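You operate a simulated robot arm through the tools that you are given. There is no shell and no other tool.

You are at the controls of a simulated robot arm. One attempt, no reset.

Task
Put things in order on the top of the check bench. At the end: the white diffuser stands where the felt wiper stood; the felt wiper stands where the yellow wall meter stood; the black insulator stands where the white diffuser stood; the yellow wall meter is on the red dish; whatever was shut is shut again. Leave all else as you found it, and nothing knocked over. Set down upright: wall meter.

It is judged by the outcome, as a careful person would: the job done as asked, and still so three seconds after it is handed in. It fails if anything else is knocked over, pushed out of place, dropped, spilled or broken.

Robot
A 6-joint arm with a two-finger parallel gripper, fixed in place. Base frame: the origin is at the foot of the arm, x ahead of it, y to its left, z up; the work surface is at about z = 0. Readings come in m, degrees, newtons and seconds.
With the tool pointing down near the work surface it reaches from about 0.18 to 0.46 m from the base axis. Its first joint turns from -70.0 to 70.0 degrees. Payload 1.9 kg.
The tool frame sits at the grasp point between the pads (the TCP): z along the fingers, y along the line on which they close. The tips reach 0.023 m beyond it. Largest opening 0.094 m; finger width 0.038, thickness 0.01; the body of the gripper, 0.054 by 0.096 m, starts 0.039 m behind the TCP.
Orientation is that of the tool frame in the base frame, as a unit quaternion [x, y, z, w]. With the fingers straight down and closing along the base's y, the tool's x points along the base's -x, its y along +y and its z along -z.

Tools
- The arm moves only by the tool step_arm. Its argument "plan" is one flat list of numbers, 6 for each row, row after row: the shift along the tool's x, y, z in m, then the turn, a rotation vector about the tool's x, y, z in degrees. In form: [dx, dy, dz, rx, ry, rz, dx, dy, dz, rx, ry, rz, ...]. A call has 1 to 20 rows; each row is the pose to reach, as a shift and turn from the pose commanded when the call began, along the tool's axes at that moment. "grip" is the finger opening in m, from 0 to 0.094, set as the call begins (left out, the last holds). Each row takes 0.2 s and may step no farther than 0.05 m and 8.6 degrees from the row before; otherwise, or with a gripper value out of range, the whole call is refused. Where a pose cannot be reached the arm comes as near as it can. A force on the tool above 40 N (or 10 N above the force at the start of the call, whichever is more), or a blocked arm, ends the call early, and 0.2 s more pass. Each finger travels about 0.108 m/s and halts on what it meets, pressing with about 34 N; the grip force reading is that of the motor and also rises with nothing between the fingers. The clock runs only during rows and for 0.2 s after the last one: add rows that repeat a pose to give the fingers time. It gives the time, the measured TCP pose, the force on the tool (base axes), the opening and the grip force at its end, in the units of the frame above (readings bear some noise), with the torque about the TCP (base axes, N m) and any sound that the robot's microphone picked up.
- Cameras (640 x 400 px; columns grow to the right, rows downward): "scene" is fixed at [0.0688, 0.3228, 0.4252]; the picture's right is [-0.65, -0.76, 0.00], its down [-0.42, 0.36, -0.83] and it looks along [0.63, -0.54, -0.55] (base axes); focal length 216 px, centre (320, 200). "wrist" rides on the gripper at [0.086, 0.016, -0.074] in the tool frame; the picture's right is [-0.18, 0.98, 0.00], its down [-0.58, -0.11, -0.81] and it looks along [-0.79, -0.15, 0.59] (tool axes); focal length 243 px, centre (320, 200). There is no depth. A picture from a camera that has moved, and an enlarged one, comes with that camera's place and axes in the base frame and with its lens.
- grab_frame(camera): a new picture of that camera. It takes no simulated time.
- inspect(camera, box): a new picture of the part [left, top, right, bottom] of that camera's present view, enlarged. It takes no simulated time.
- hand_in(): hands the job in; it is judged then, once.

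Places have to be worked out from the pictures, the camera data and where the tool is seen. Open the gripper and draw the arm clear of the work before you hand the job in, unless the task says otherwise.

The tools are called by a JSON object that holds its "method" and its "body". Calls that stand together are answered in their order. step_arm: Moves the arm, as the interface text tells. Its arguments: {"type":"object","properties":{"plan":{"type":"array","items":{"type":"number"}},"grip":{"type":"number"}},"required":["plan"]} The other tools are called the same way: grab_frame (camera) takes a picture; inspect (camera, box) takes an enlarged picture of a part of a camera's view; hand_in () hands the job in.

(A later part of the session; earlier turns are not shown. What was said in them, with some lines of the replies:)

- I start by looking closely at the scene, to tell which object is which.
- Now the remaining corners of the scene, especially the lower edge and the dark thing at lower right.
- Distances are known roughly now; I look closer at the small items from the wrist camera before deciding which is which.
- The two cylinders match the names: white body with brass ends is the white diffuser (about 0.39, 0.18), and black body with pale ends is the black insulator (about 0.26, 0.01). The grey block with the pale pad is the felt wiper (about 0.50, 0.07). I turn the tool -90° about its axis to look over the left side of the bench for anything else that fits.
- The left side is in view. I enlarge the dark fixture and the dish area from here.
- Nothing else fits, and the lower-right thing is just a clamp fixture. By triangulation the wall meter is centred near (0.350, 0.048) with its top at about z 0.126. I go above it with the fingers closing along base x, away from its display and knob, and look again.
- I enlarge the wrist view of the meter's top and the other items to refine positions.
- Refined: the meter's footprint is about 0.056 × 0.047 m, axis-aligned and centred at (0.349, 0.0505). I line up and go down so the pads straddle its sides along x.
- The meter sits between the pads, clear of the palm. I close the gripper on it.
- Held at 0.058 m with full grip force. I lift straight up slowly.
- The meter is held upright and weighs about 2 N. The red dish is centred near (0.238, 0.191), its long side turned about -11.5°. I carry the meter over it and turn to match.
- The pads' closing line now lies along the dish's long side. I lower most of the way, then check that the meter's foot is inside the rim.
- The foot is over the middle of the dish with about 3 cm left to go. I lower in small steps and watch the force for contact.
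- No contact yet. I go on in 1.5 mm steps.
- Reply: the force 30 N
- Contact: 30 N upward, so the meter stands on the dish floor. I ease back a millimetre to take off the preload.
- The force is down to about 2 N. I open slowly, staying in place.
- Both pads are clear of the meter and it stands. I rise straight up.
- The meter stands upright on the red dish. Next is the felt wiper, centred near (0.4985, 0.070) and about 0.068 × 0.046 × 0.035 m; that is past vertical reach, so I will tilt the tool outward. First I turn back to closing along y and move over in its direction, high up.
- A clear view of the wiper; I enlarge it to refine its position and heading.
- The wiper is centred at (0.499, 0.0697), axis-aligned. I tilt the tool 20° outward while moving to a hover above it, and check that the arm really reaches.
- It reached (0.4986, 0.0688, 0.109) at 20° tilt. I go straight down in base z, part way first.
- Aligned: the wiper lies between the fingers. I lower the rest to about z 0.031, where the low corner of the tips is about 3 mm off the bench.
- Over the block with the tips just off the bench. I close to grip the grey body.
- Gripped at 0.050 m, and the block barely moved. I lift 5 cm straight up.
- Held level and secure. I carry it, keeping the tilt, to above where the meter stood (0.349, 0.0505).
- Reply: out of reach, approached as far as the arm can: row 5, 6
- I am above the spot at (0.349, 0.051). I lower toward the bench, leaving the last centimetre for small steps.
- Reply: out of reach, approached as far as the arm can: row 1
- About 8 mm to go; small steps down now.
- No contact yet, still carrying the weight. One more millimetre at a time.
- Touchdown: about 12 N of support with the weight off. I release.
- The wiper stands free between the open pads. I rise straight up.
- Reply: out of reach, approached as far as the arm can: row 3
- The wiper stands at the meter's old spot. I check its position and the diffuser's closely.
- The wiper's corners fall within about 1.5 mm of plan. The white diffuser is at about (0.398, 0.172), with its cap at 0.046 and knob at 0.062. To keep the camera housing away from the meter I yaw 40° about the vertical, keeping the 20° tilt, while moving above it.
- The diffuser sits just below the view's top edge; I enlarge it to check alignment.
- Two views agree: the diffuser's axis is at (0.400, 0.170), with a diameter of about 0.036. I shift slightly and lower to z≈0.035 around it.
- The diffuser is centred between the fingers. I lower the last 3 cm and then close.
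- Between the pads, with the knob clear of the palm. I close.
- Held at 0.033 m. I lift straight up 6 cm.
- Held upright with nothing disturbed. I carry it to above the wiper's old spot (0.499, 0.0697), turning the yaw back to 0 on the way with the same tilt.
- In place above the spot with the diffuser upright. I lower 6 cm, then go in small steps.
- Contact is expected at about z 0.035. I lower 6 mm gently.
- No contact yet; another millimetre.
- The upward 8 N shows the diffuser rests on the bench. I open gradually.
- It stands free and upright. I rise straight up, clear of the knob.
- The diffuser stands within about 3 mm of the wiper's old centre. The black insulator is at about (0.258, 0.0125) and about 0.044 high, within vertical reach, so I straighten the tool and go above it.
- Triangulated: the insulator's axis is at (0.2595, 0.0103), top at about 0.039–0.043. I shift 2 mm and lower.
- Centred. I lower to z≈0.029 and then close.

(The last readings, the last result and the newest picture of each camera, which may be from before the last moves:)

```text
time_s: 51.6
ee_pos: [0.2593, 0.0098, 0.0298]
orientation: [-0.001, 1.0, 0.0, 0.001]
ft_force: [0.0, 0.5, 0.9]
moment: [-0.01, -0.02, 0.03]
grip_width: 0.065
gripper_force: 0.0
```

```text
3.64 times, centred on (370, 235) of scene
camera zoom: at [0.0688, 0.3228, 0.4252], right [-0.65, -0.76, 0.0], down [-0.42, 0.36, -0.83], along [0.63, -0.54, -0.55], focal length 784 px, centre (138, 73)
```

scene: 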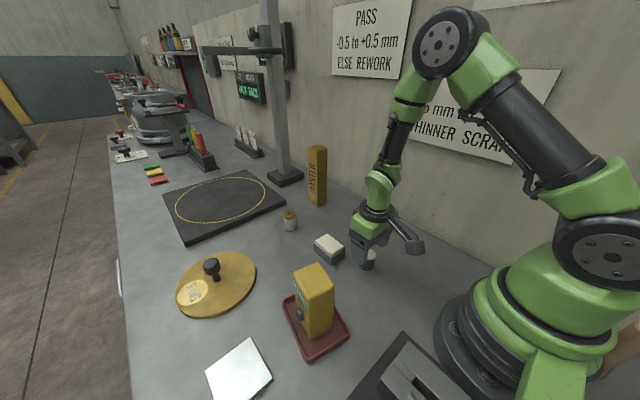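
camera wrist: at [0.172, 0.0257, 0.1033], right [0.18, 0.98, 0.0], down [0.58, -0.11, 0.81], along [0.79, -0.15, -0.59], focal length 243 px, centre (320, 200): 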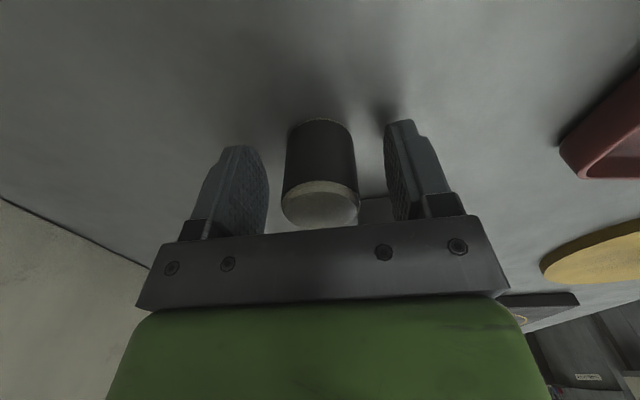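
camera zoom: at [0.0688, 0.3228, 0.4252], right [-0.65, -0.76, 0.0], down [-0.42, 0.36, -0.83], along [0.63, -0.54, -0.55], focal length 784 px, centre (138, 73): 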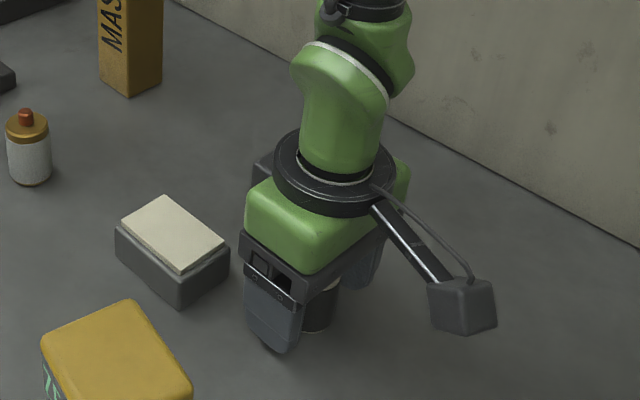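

The insulator is centred between the pads. I close on it.

{"method": "step_arm", "body": {"plan": [0, 0, 0, 0, 0, 0, 0, 0, 0, 0, 0, 0, 0, 0, 0, 0, 0, 0], "grip": 0.025}}

{"method": "grab_frame", "body": {"camera": "wrist"}}

```text
time_s: 52.4
ee_pos: [0.2593, 0.0101, 0.03]
orientation: [0.0, 1.0, 0.0, -0.001]
ft_force: [0.5, 0.1, 0.2]
moment: [0.02, 0.0, 0.05]
grip_width: 0.0328
gripper_force: 34.7
```

```text
taken
camera wrist: at [0.1719, 0.0257, 0.1035], right [0.18, 0.98, 0.0], down [0.58, -0.11, 0.81], along [0.79, -0.15, -0.59], focal length 243 px, centre (320, 200)
```

wrist: 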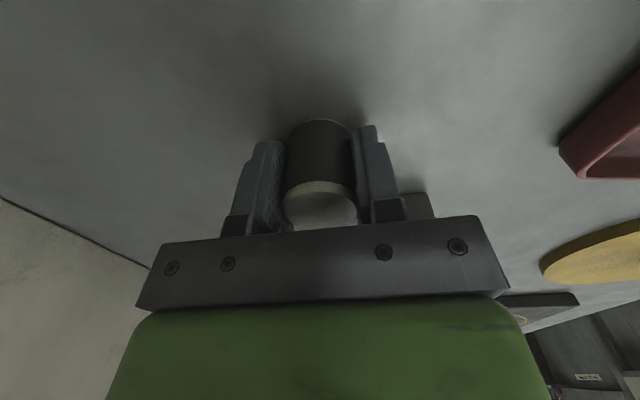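

Held at 0.033 m. I lift straight up 10 cm.

{"method": "step_arm", "body": {"plan": [0, 0, -0.01, 0, 0, 0, 0, 0, -0.035, 0, 0, 0, 0, 0, -0.07, 0, 0, 0, 0, 0, -0.1, 0, 0, 0, 0, 0, -0.1, 0, 0, 0], "grip": 0.025}}

{"method": "grab_frame", "body": {"camera": "wrist"}}

{"method": "grab_frame", "body": {"camera": "scene"}}

```text
time_s: 53.6
ee_pos: [0.26, 0.0104, 0.13]
orientation: [0.0, 1.0, 0.0, 0.0]
ft_force: [-0.1, 0.2, 0.4]
moment: [0.01, 0.0, 0.0]
grip_width: 0.0329
gripper_force: 34.0
```

```text
taken
camera wrist: at [0.1718, 0.0273, 0.2039], right [0.18, 0.98, 0.0], down [0.58, -0.11, 0.81], along [0.79, -0.15, -0.59], focal length 243 px, centre (320, 200)
```

wrist: 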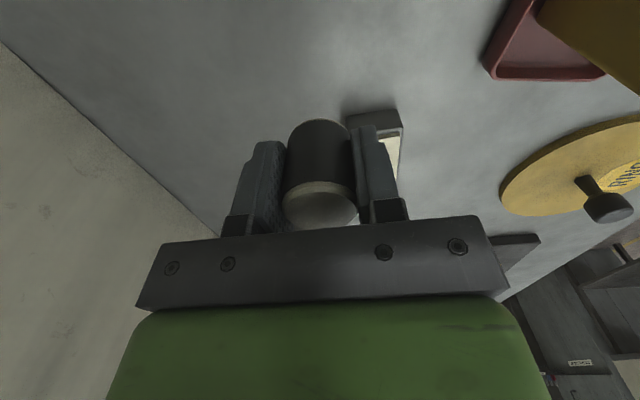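

```text
taken
```

scene: 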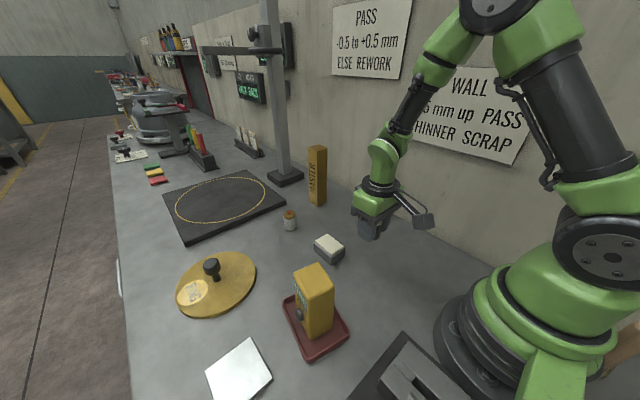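

Nothing else moved. I carry it to above the diffuser's old spot (0.399, 0.170), yawing 30° so the camera stays away from the meter.

{"method": "step_arm", "body": {"plan": [-0.0087, 0.01, 0, 0, 0, -2, -0.0262, 0.0299, 0, 0, 0, -6, -0.0436, 0.0499, 0, 0, 0, -10, -0.061, 0.0699, 0, 0, 0, -14, -0.0785, 0.0898, 0, 0, 0, -18, -0.0959, 0.1098, 0, 0, 0, -22, -0.1133, 0.1297, 0, 0, 0, -26, -0.1308, 0.1497, 0, 0, 0, -29, -0.1395, 0.1597, 0, 0, 0, -30, -0.1395, 0.1597, 0, 0, 0, -30, -0.1395, 0.1597, 0, 0, 0, -30], "grip": 0.025}}

{"method": "grab_frame", "body": {"camera": "wrist"}}

{"method": "grab_frame", "body": {"camera": "scene"}}

```text
time_s: 56.0
ee_pos: [0.3994, 0.1697, 0.1299]
orientation: [-0.258, 0.966, 0.0, 0.0]
ft_force: [-0.7, 0.4, -0.8]
moment: [0.01, 0.0, 0.0]
grip_width: 0.0328
gripper_force: 34.2
```

```text
taken
camera wrist: at [0.3154, 0.1409, 0.2036], right [-0.33, 0.94, 0.0], down [0.56, 0.2, 0.81], along [0.76, 0.27, -0.59], focal length 243 px, centre (320, 200)
```

wrist: 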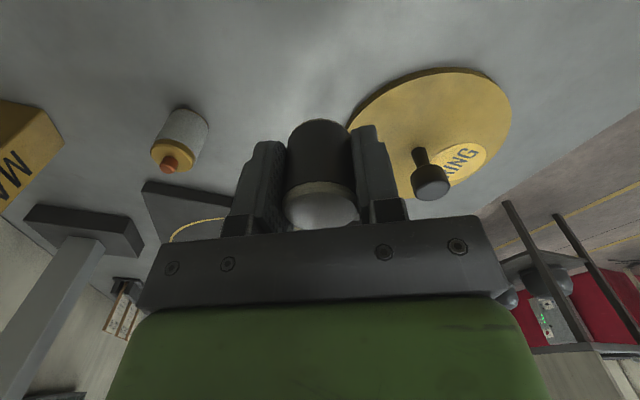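

```text
taken
```

scene: 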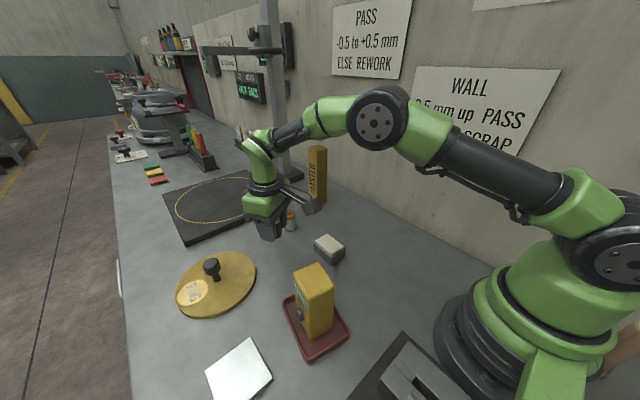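

Above the spot. I lower 9 cm, leaving a centimetre to feel for.

{"method": "step_arm", "body": {"plan": [0, 0, 0.025, 0, 0, 0, 0, 0, 0.055, 0, 0, 0, 0, 0, 0.08, 0, 0, 0, 0, 0, 0.092, 0, 0, 0, 0, 0, 0.092, 0, 0, 0], "grip": 0.025}}

{"method": "grab_frame", "body": {"camera": "wrist"}}

{"method": "inspect", "body": {"camera": "scene", "box": [210, 180, 370, 290]}}

```text
time_s: 57.2
ee_pos: [0.3998, 0.1695, 0.0382]
orientation: [-0.258, 0.966, 0.001, 0.0]
ft_force: [0.2, 0.1, -0.2]
moment: [0.03, 0.03, 0.02]
grip_width: 0.0329
gripper_force: 34.4
```

```text
taken
camera wrist: at [0.3156, 0.1404, 0.1121], right [-0.33, 0.94, 0.0], down [0.56, 0.2, 0.81], along [0.76, 0.27, -0.59], focal length 243 px, centre (320, 200)
```

wrist: 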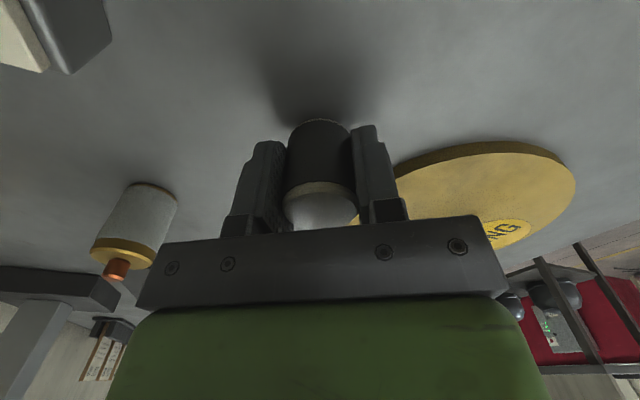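

```text
3.64 times, centred on (290, 235) of scene
camera zoom: at [0.0688, 0.3228, 0.4252], right [-0.65, -0.76, 0.0], down [-0.42, 0.36, -0.83], along [0.63, -0.54, -0.55], focal length 784 px, centre (429, 73)
```

zoom: 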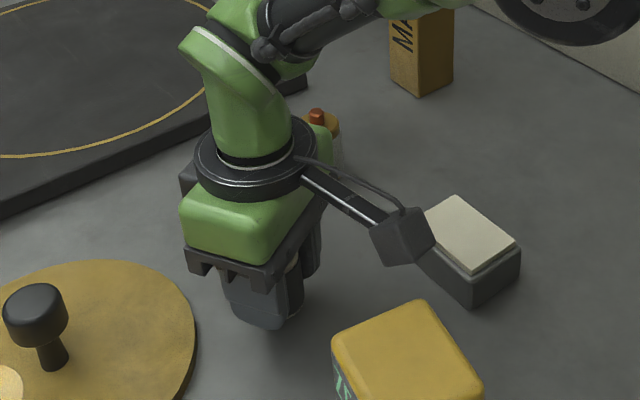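

About 8 mm remain. I lower 6 mm, then a millimetre at a time.

{"method": "step_arm", "body": {"plan": [0, 0, 0.002, 0, 0, 0, 0, 0, 0.004, 0, 0, 0, 0, 0, 0.006, 0, 0, 0, 0, 0, 0.006, 0, 0, 0], "grip": 0.025}}

{"method": "step_arm", "body": {"plan": [0, 0, 0.001, 0, 0, 0, 0, 0, 0.001, 0, 0, 0], "grip": 0.025}}

```text
time_s: 58.2
ee_pos: [0.3989, 0.1696, 0.0314]
orientation: [-0.259, 0.966, 0.0, 0.0]
ft_force: [-0.7, -0.2, -1.2]
moment: [-0.03, -0.01, -0.01]
grip_width: 0.0328
gripper_force: 33.7
```

```text
time_s: 58.8
ee_pos: [0.399, 0.1697, 0.0292]
orientation: [-0.259, 0.966, -0.001, 0.0]
ft_force: [0.4, -0.2, -1.7]
moment: [0.0, -0.01, 0.01]
grip_width: 0.0328
gripper_force: 33.9
```

Not touching yet; another millimetre.

{"method": "step_arm", "body": {"plan": [0, 0, 0.001, 0, 0, 0, 0, 0, 0.001, 0, 0, 0], "grip": 0.025}}

```text
time_s: 59.4
ee_pos: [0.3992, 0.1707, 0.0295]
orientation: [-0.258, 0.966, 0.0, 0.0]
ft_force: [0.2, 0.5, 0.1]
moment: [-0.04, -0.01, 0.02]
grip_width: 0.0329
gripper_force: 33.9
```

{"method": "step_arm", "body": {"plan": [0, 0, 0.0006, 0, 0, 0, 0, 0, 0.0006, 0, 0, 0], "grip": 0.025}}

```text
time_s: 60.0
ee_pos: [0.3988, 0.1697, 0.0286]
orientation: [-0.258, 0.966, 0.001, 0.0]
ft_force: [-1.4, -0.2, 2.8]
moment: [-0.05, 0.03, 0.0]
grip_width: 0.0327
gripper_force: 34.3
```

The first support force shows (about 3 N). Half a millimetre more to seat it, then I'll open.

{"method": "step_arm", "body": {"plan": [0, 0, 0.0004, 0, 0, 0, 0, 0, 0.0004, 0, 0, 0], "grip": 0.025}}

```text
time_s: 60.6
ee_pos: [0.4003, 0.1702, 0.029]
orientation: [-0.258, 0.966, 0.001, 0.001]
ft_force: [-2.7, -3.7, 12.6]
moment: [-0.07, 0.09, 0.01]
grip_width: 0.0332
gripper_force: 33.9
```

Seated with 12.6 N of support. I open gradually.

{"method": "step_arm", "body": {"plan": [0, 0, 0, 0, 0, 0, 0, 0, 0, 0, 0, 0], "grip": 0.038}}

{"method": "step_arm", "body": {"plan": [0, 0, 0, 0, 0, 0, 0, 0, 0, 0, 0, 0], "grip": 0.062}}

{"method": "grab_frame", "body": {"camera": "wrist"}}

```text
time_s: 61.2
ee_pos: [0.3995, 0.1699, 0.0282]
orientation: [-0.258, 0.966, 0.0, 0.0]
ft_force: [0.8, -0.1, -0.8]
moment: [0.01, -0.01, 0.01]
grip_width: 0.0378
gripper_force: 0.0
```

```text
time_s: 61.8
ee_pos: [0.399, 0.1705, 0.0289]
orientation: [-0.259, 0.966, 0.0, 0.001]
ft_force: [0.1, 0.3, -0.4]
moment: [-0.01, -0.01, 0.0]
grip_width: 0.0622
gripper_force: 0.1
```

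```text
taken
camera wrist: at [0.3153, 0.1408, 0.1027], right [-0.33, 0.94, 0.0], down [0.56, 0.2, 0.81], along [0.76, 0.27, -0.59], focal length 243 px, centre (320, 200)
```

wrist: 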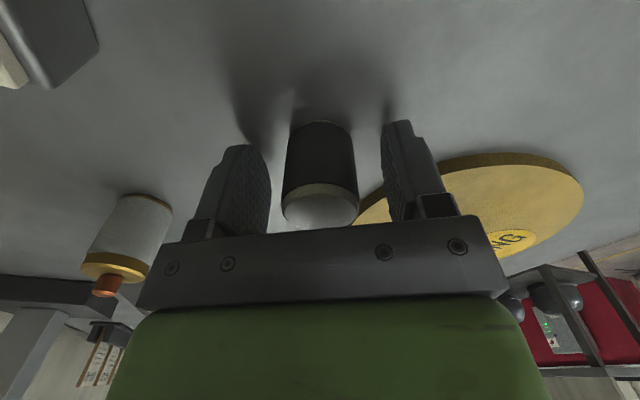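

The insulator stands free. I rise straight up to 0.25 m, clear of everything.

{"method": "step_arm", "body": {"plan": [0, 0, -0.02, 0, 0, 0, 0, 0, -0.06, 0, 0, 0, 0, 0, -0.1, 0, 0, 0, 0, 0, -0.14, 0, 0, 0, 0, 0, -0.18, 0, 0, 0, 0, 0, -0.22, 0, 0, 0, 0, 0, -0.22, 0, 0, 0], "grip": 0.062}}

{"method": "grab_frame", "body": {"camera": "wrist"}}

{"method": "grab_frame", "body": {"camera": "scene"}}

```text
time_s: 63.4
ee_pos: [0.399, 0.1721, 0.2479]
orientation: [-0.258, 0.966, 0.0, 0.002]
ft_force: [0.4, 0.9, 0.0]
moment: [-0.02, -0.03, 0.01]
grip_width: 0.0619
gripper_force: 0.1
```

```text
taken
camera wrist: at [0.3152, 0.141, 0.323], right [-0.33, 0.94, 0.0], down [0.56, 0.2, 0.81], along [0.76, 0.27, -0.59], focal length 243 px, centre (320, 200)
```

wrist: 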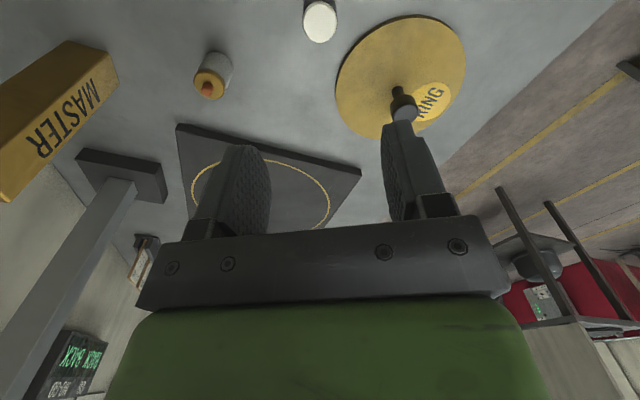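

```text
taken
```

scene: 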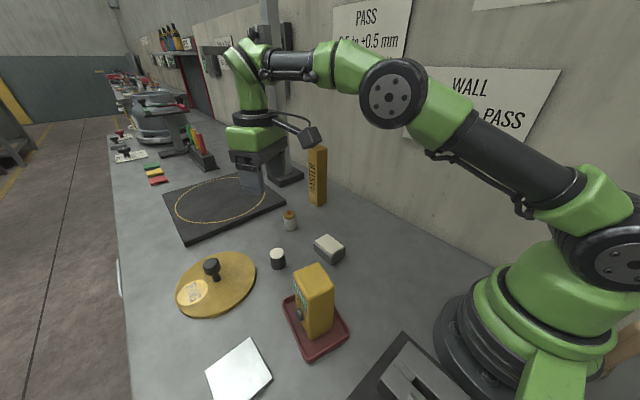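

All four items stand where asked. I draw the arm back to about its starting pose with the gripper open, then check everything one last time.

{"method": "step_arm", "body": {"plan": [0.011, -0.0028, -0.02, 0, 0, 2, 0.0329, -0.0083, -0.03, 0, 0, 6, 0.0549, -0.0138, -0.035, 0, 0, 10, 0.0768, -0.0193, -0.04, 0, 0, 14, 0.0988, -0.0248, -0.043, 0, 0, 18, 0.1207, -0.0303, -0.043, 0, 0, 22, 0.1427, -0.0358, -0.043, 0, 0, 26, 0.1646, -0.0413, -0.043, 0, 0, 29, 0.1756, -0.0441, -0.043, 0, 0, 30, 0.1756, -0.0441, -0.043, 0, 0, 30, 0.1756, -0.0441, -0.043, 0, 0, 30], "grip": 0.094}}

{"method": "grab_frame", "body": {"camera": "scene"}}

{"method": "inspect", "body": {"camera": "scene", "box": [160, 170, 400, 370]}}

{"method": "grab_frame", "body": {"camera": "wrist"}}

```text
time_s: 65.8
ee_pos: [0.2683, 0.0445, 0.2909]
orientation: [0.0, 1.0, -0.001, 0.0]
ft_force: [0.8, -0.2, -0.1]
moment: [0.01, 0.0, -0.02]
grip_width: 0.0939
gripper_force: 0.0
```

```text
taken
```

scene: 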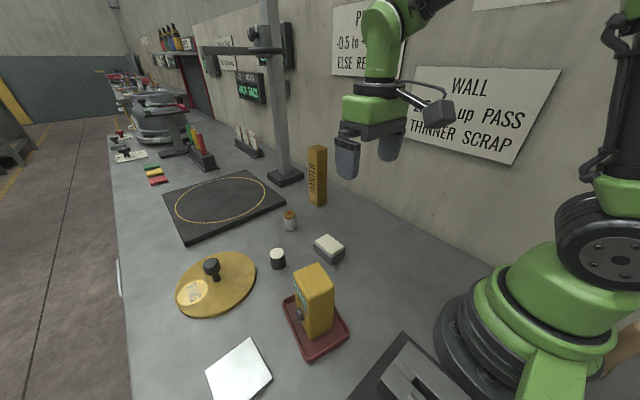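

```text
2.00 times, centred on (280, 270) of scene
camera zoom: at [0.0688, 0.3228, 0.4252], right [-0.65, -0.76, 0.0], down [-0.42, 0.36, -0.83], along [0.63, -0.54, -0.55], focal length 431 px, centre (400, 60)
```

zoom: 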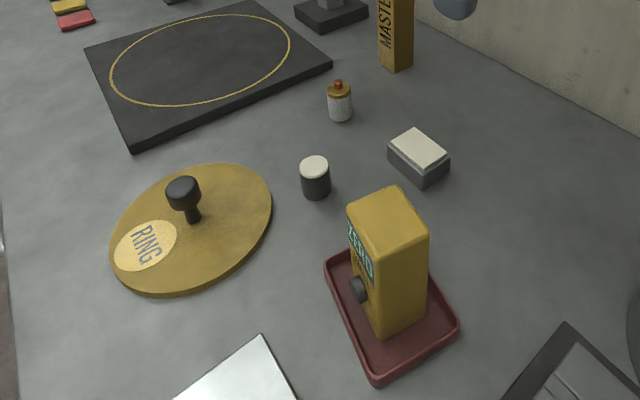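

```text
taken
camera wrist: at [0.1812, 0.0602, 0.3652], right [0.18, 0.98, 0.0], down [0.58, -0.11, 0.81], along [0.79, -0.15, -0.59], focal length 243 px, centre (320, 200)
```

wrist: 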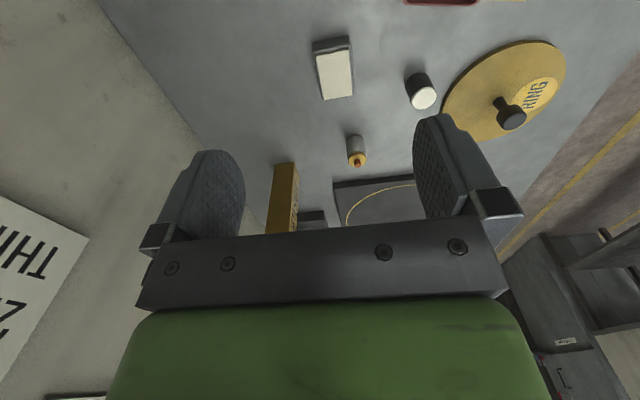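

The final views show the meter upright on the red dish, the wiper at the meter's old spot, the diffuser at the wiper's, and the insulator at the diffuser's. The dish, RING plate, MASTER block and slab are unmoved, nothing was opened, and the gripper is open and clear. I hand in.

{"method": "hand_in", "body": {}}

```text
The job is handed in.
```

I moved all four items to their places and handed the job in; no judging result came back. The last pictures, taken before handing in, show:

- **Yellow wall meter:** upright, near the middle of the red dish.
- **Felt wiper:** where the wall meter stood, within about 2 mm by my estimate.
- **White diffuser:** where the felt wiper stood, upright and about 3 mm off its centre.
- **Black insulator:** where the white diffuser stood, upright.

Nothing on the bench is labelled as diffuser or insulator, so I went by looks. I took the white cylinder with brass ends as the diffuser and the black cylinder with pale ends as the insulator.

I opened nothing, so there was nothing to shut again. Nothing was knocked over, and the dish, the RING plate, the MASTER block and the black slab look unmoved. The arm was back near its starting pose with the gripper open when I handed in.
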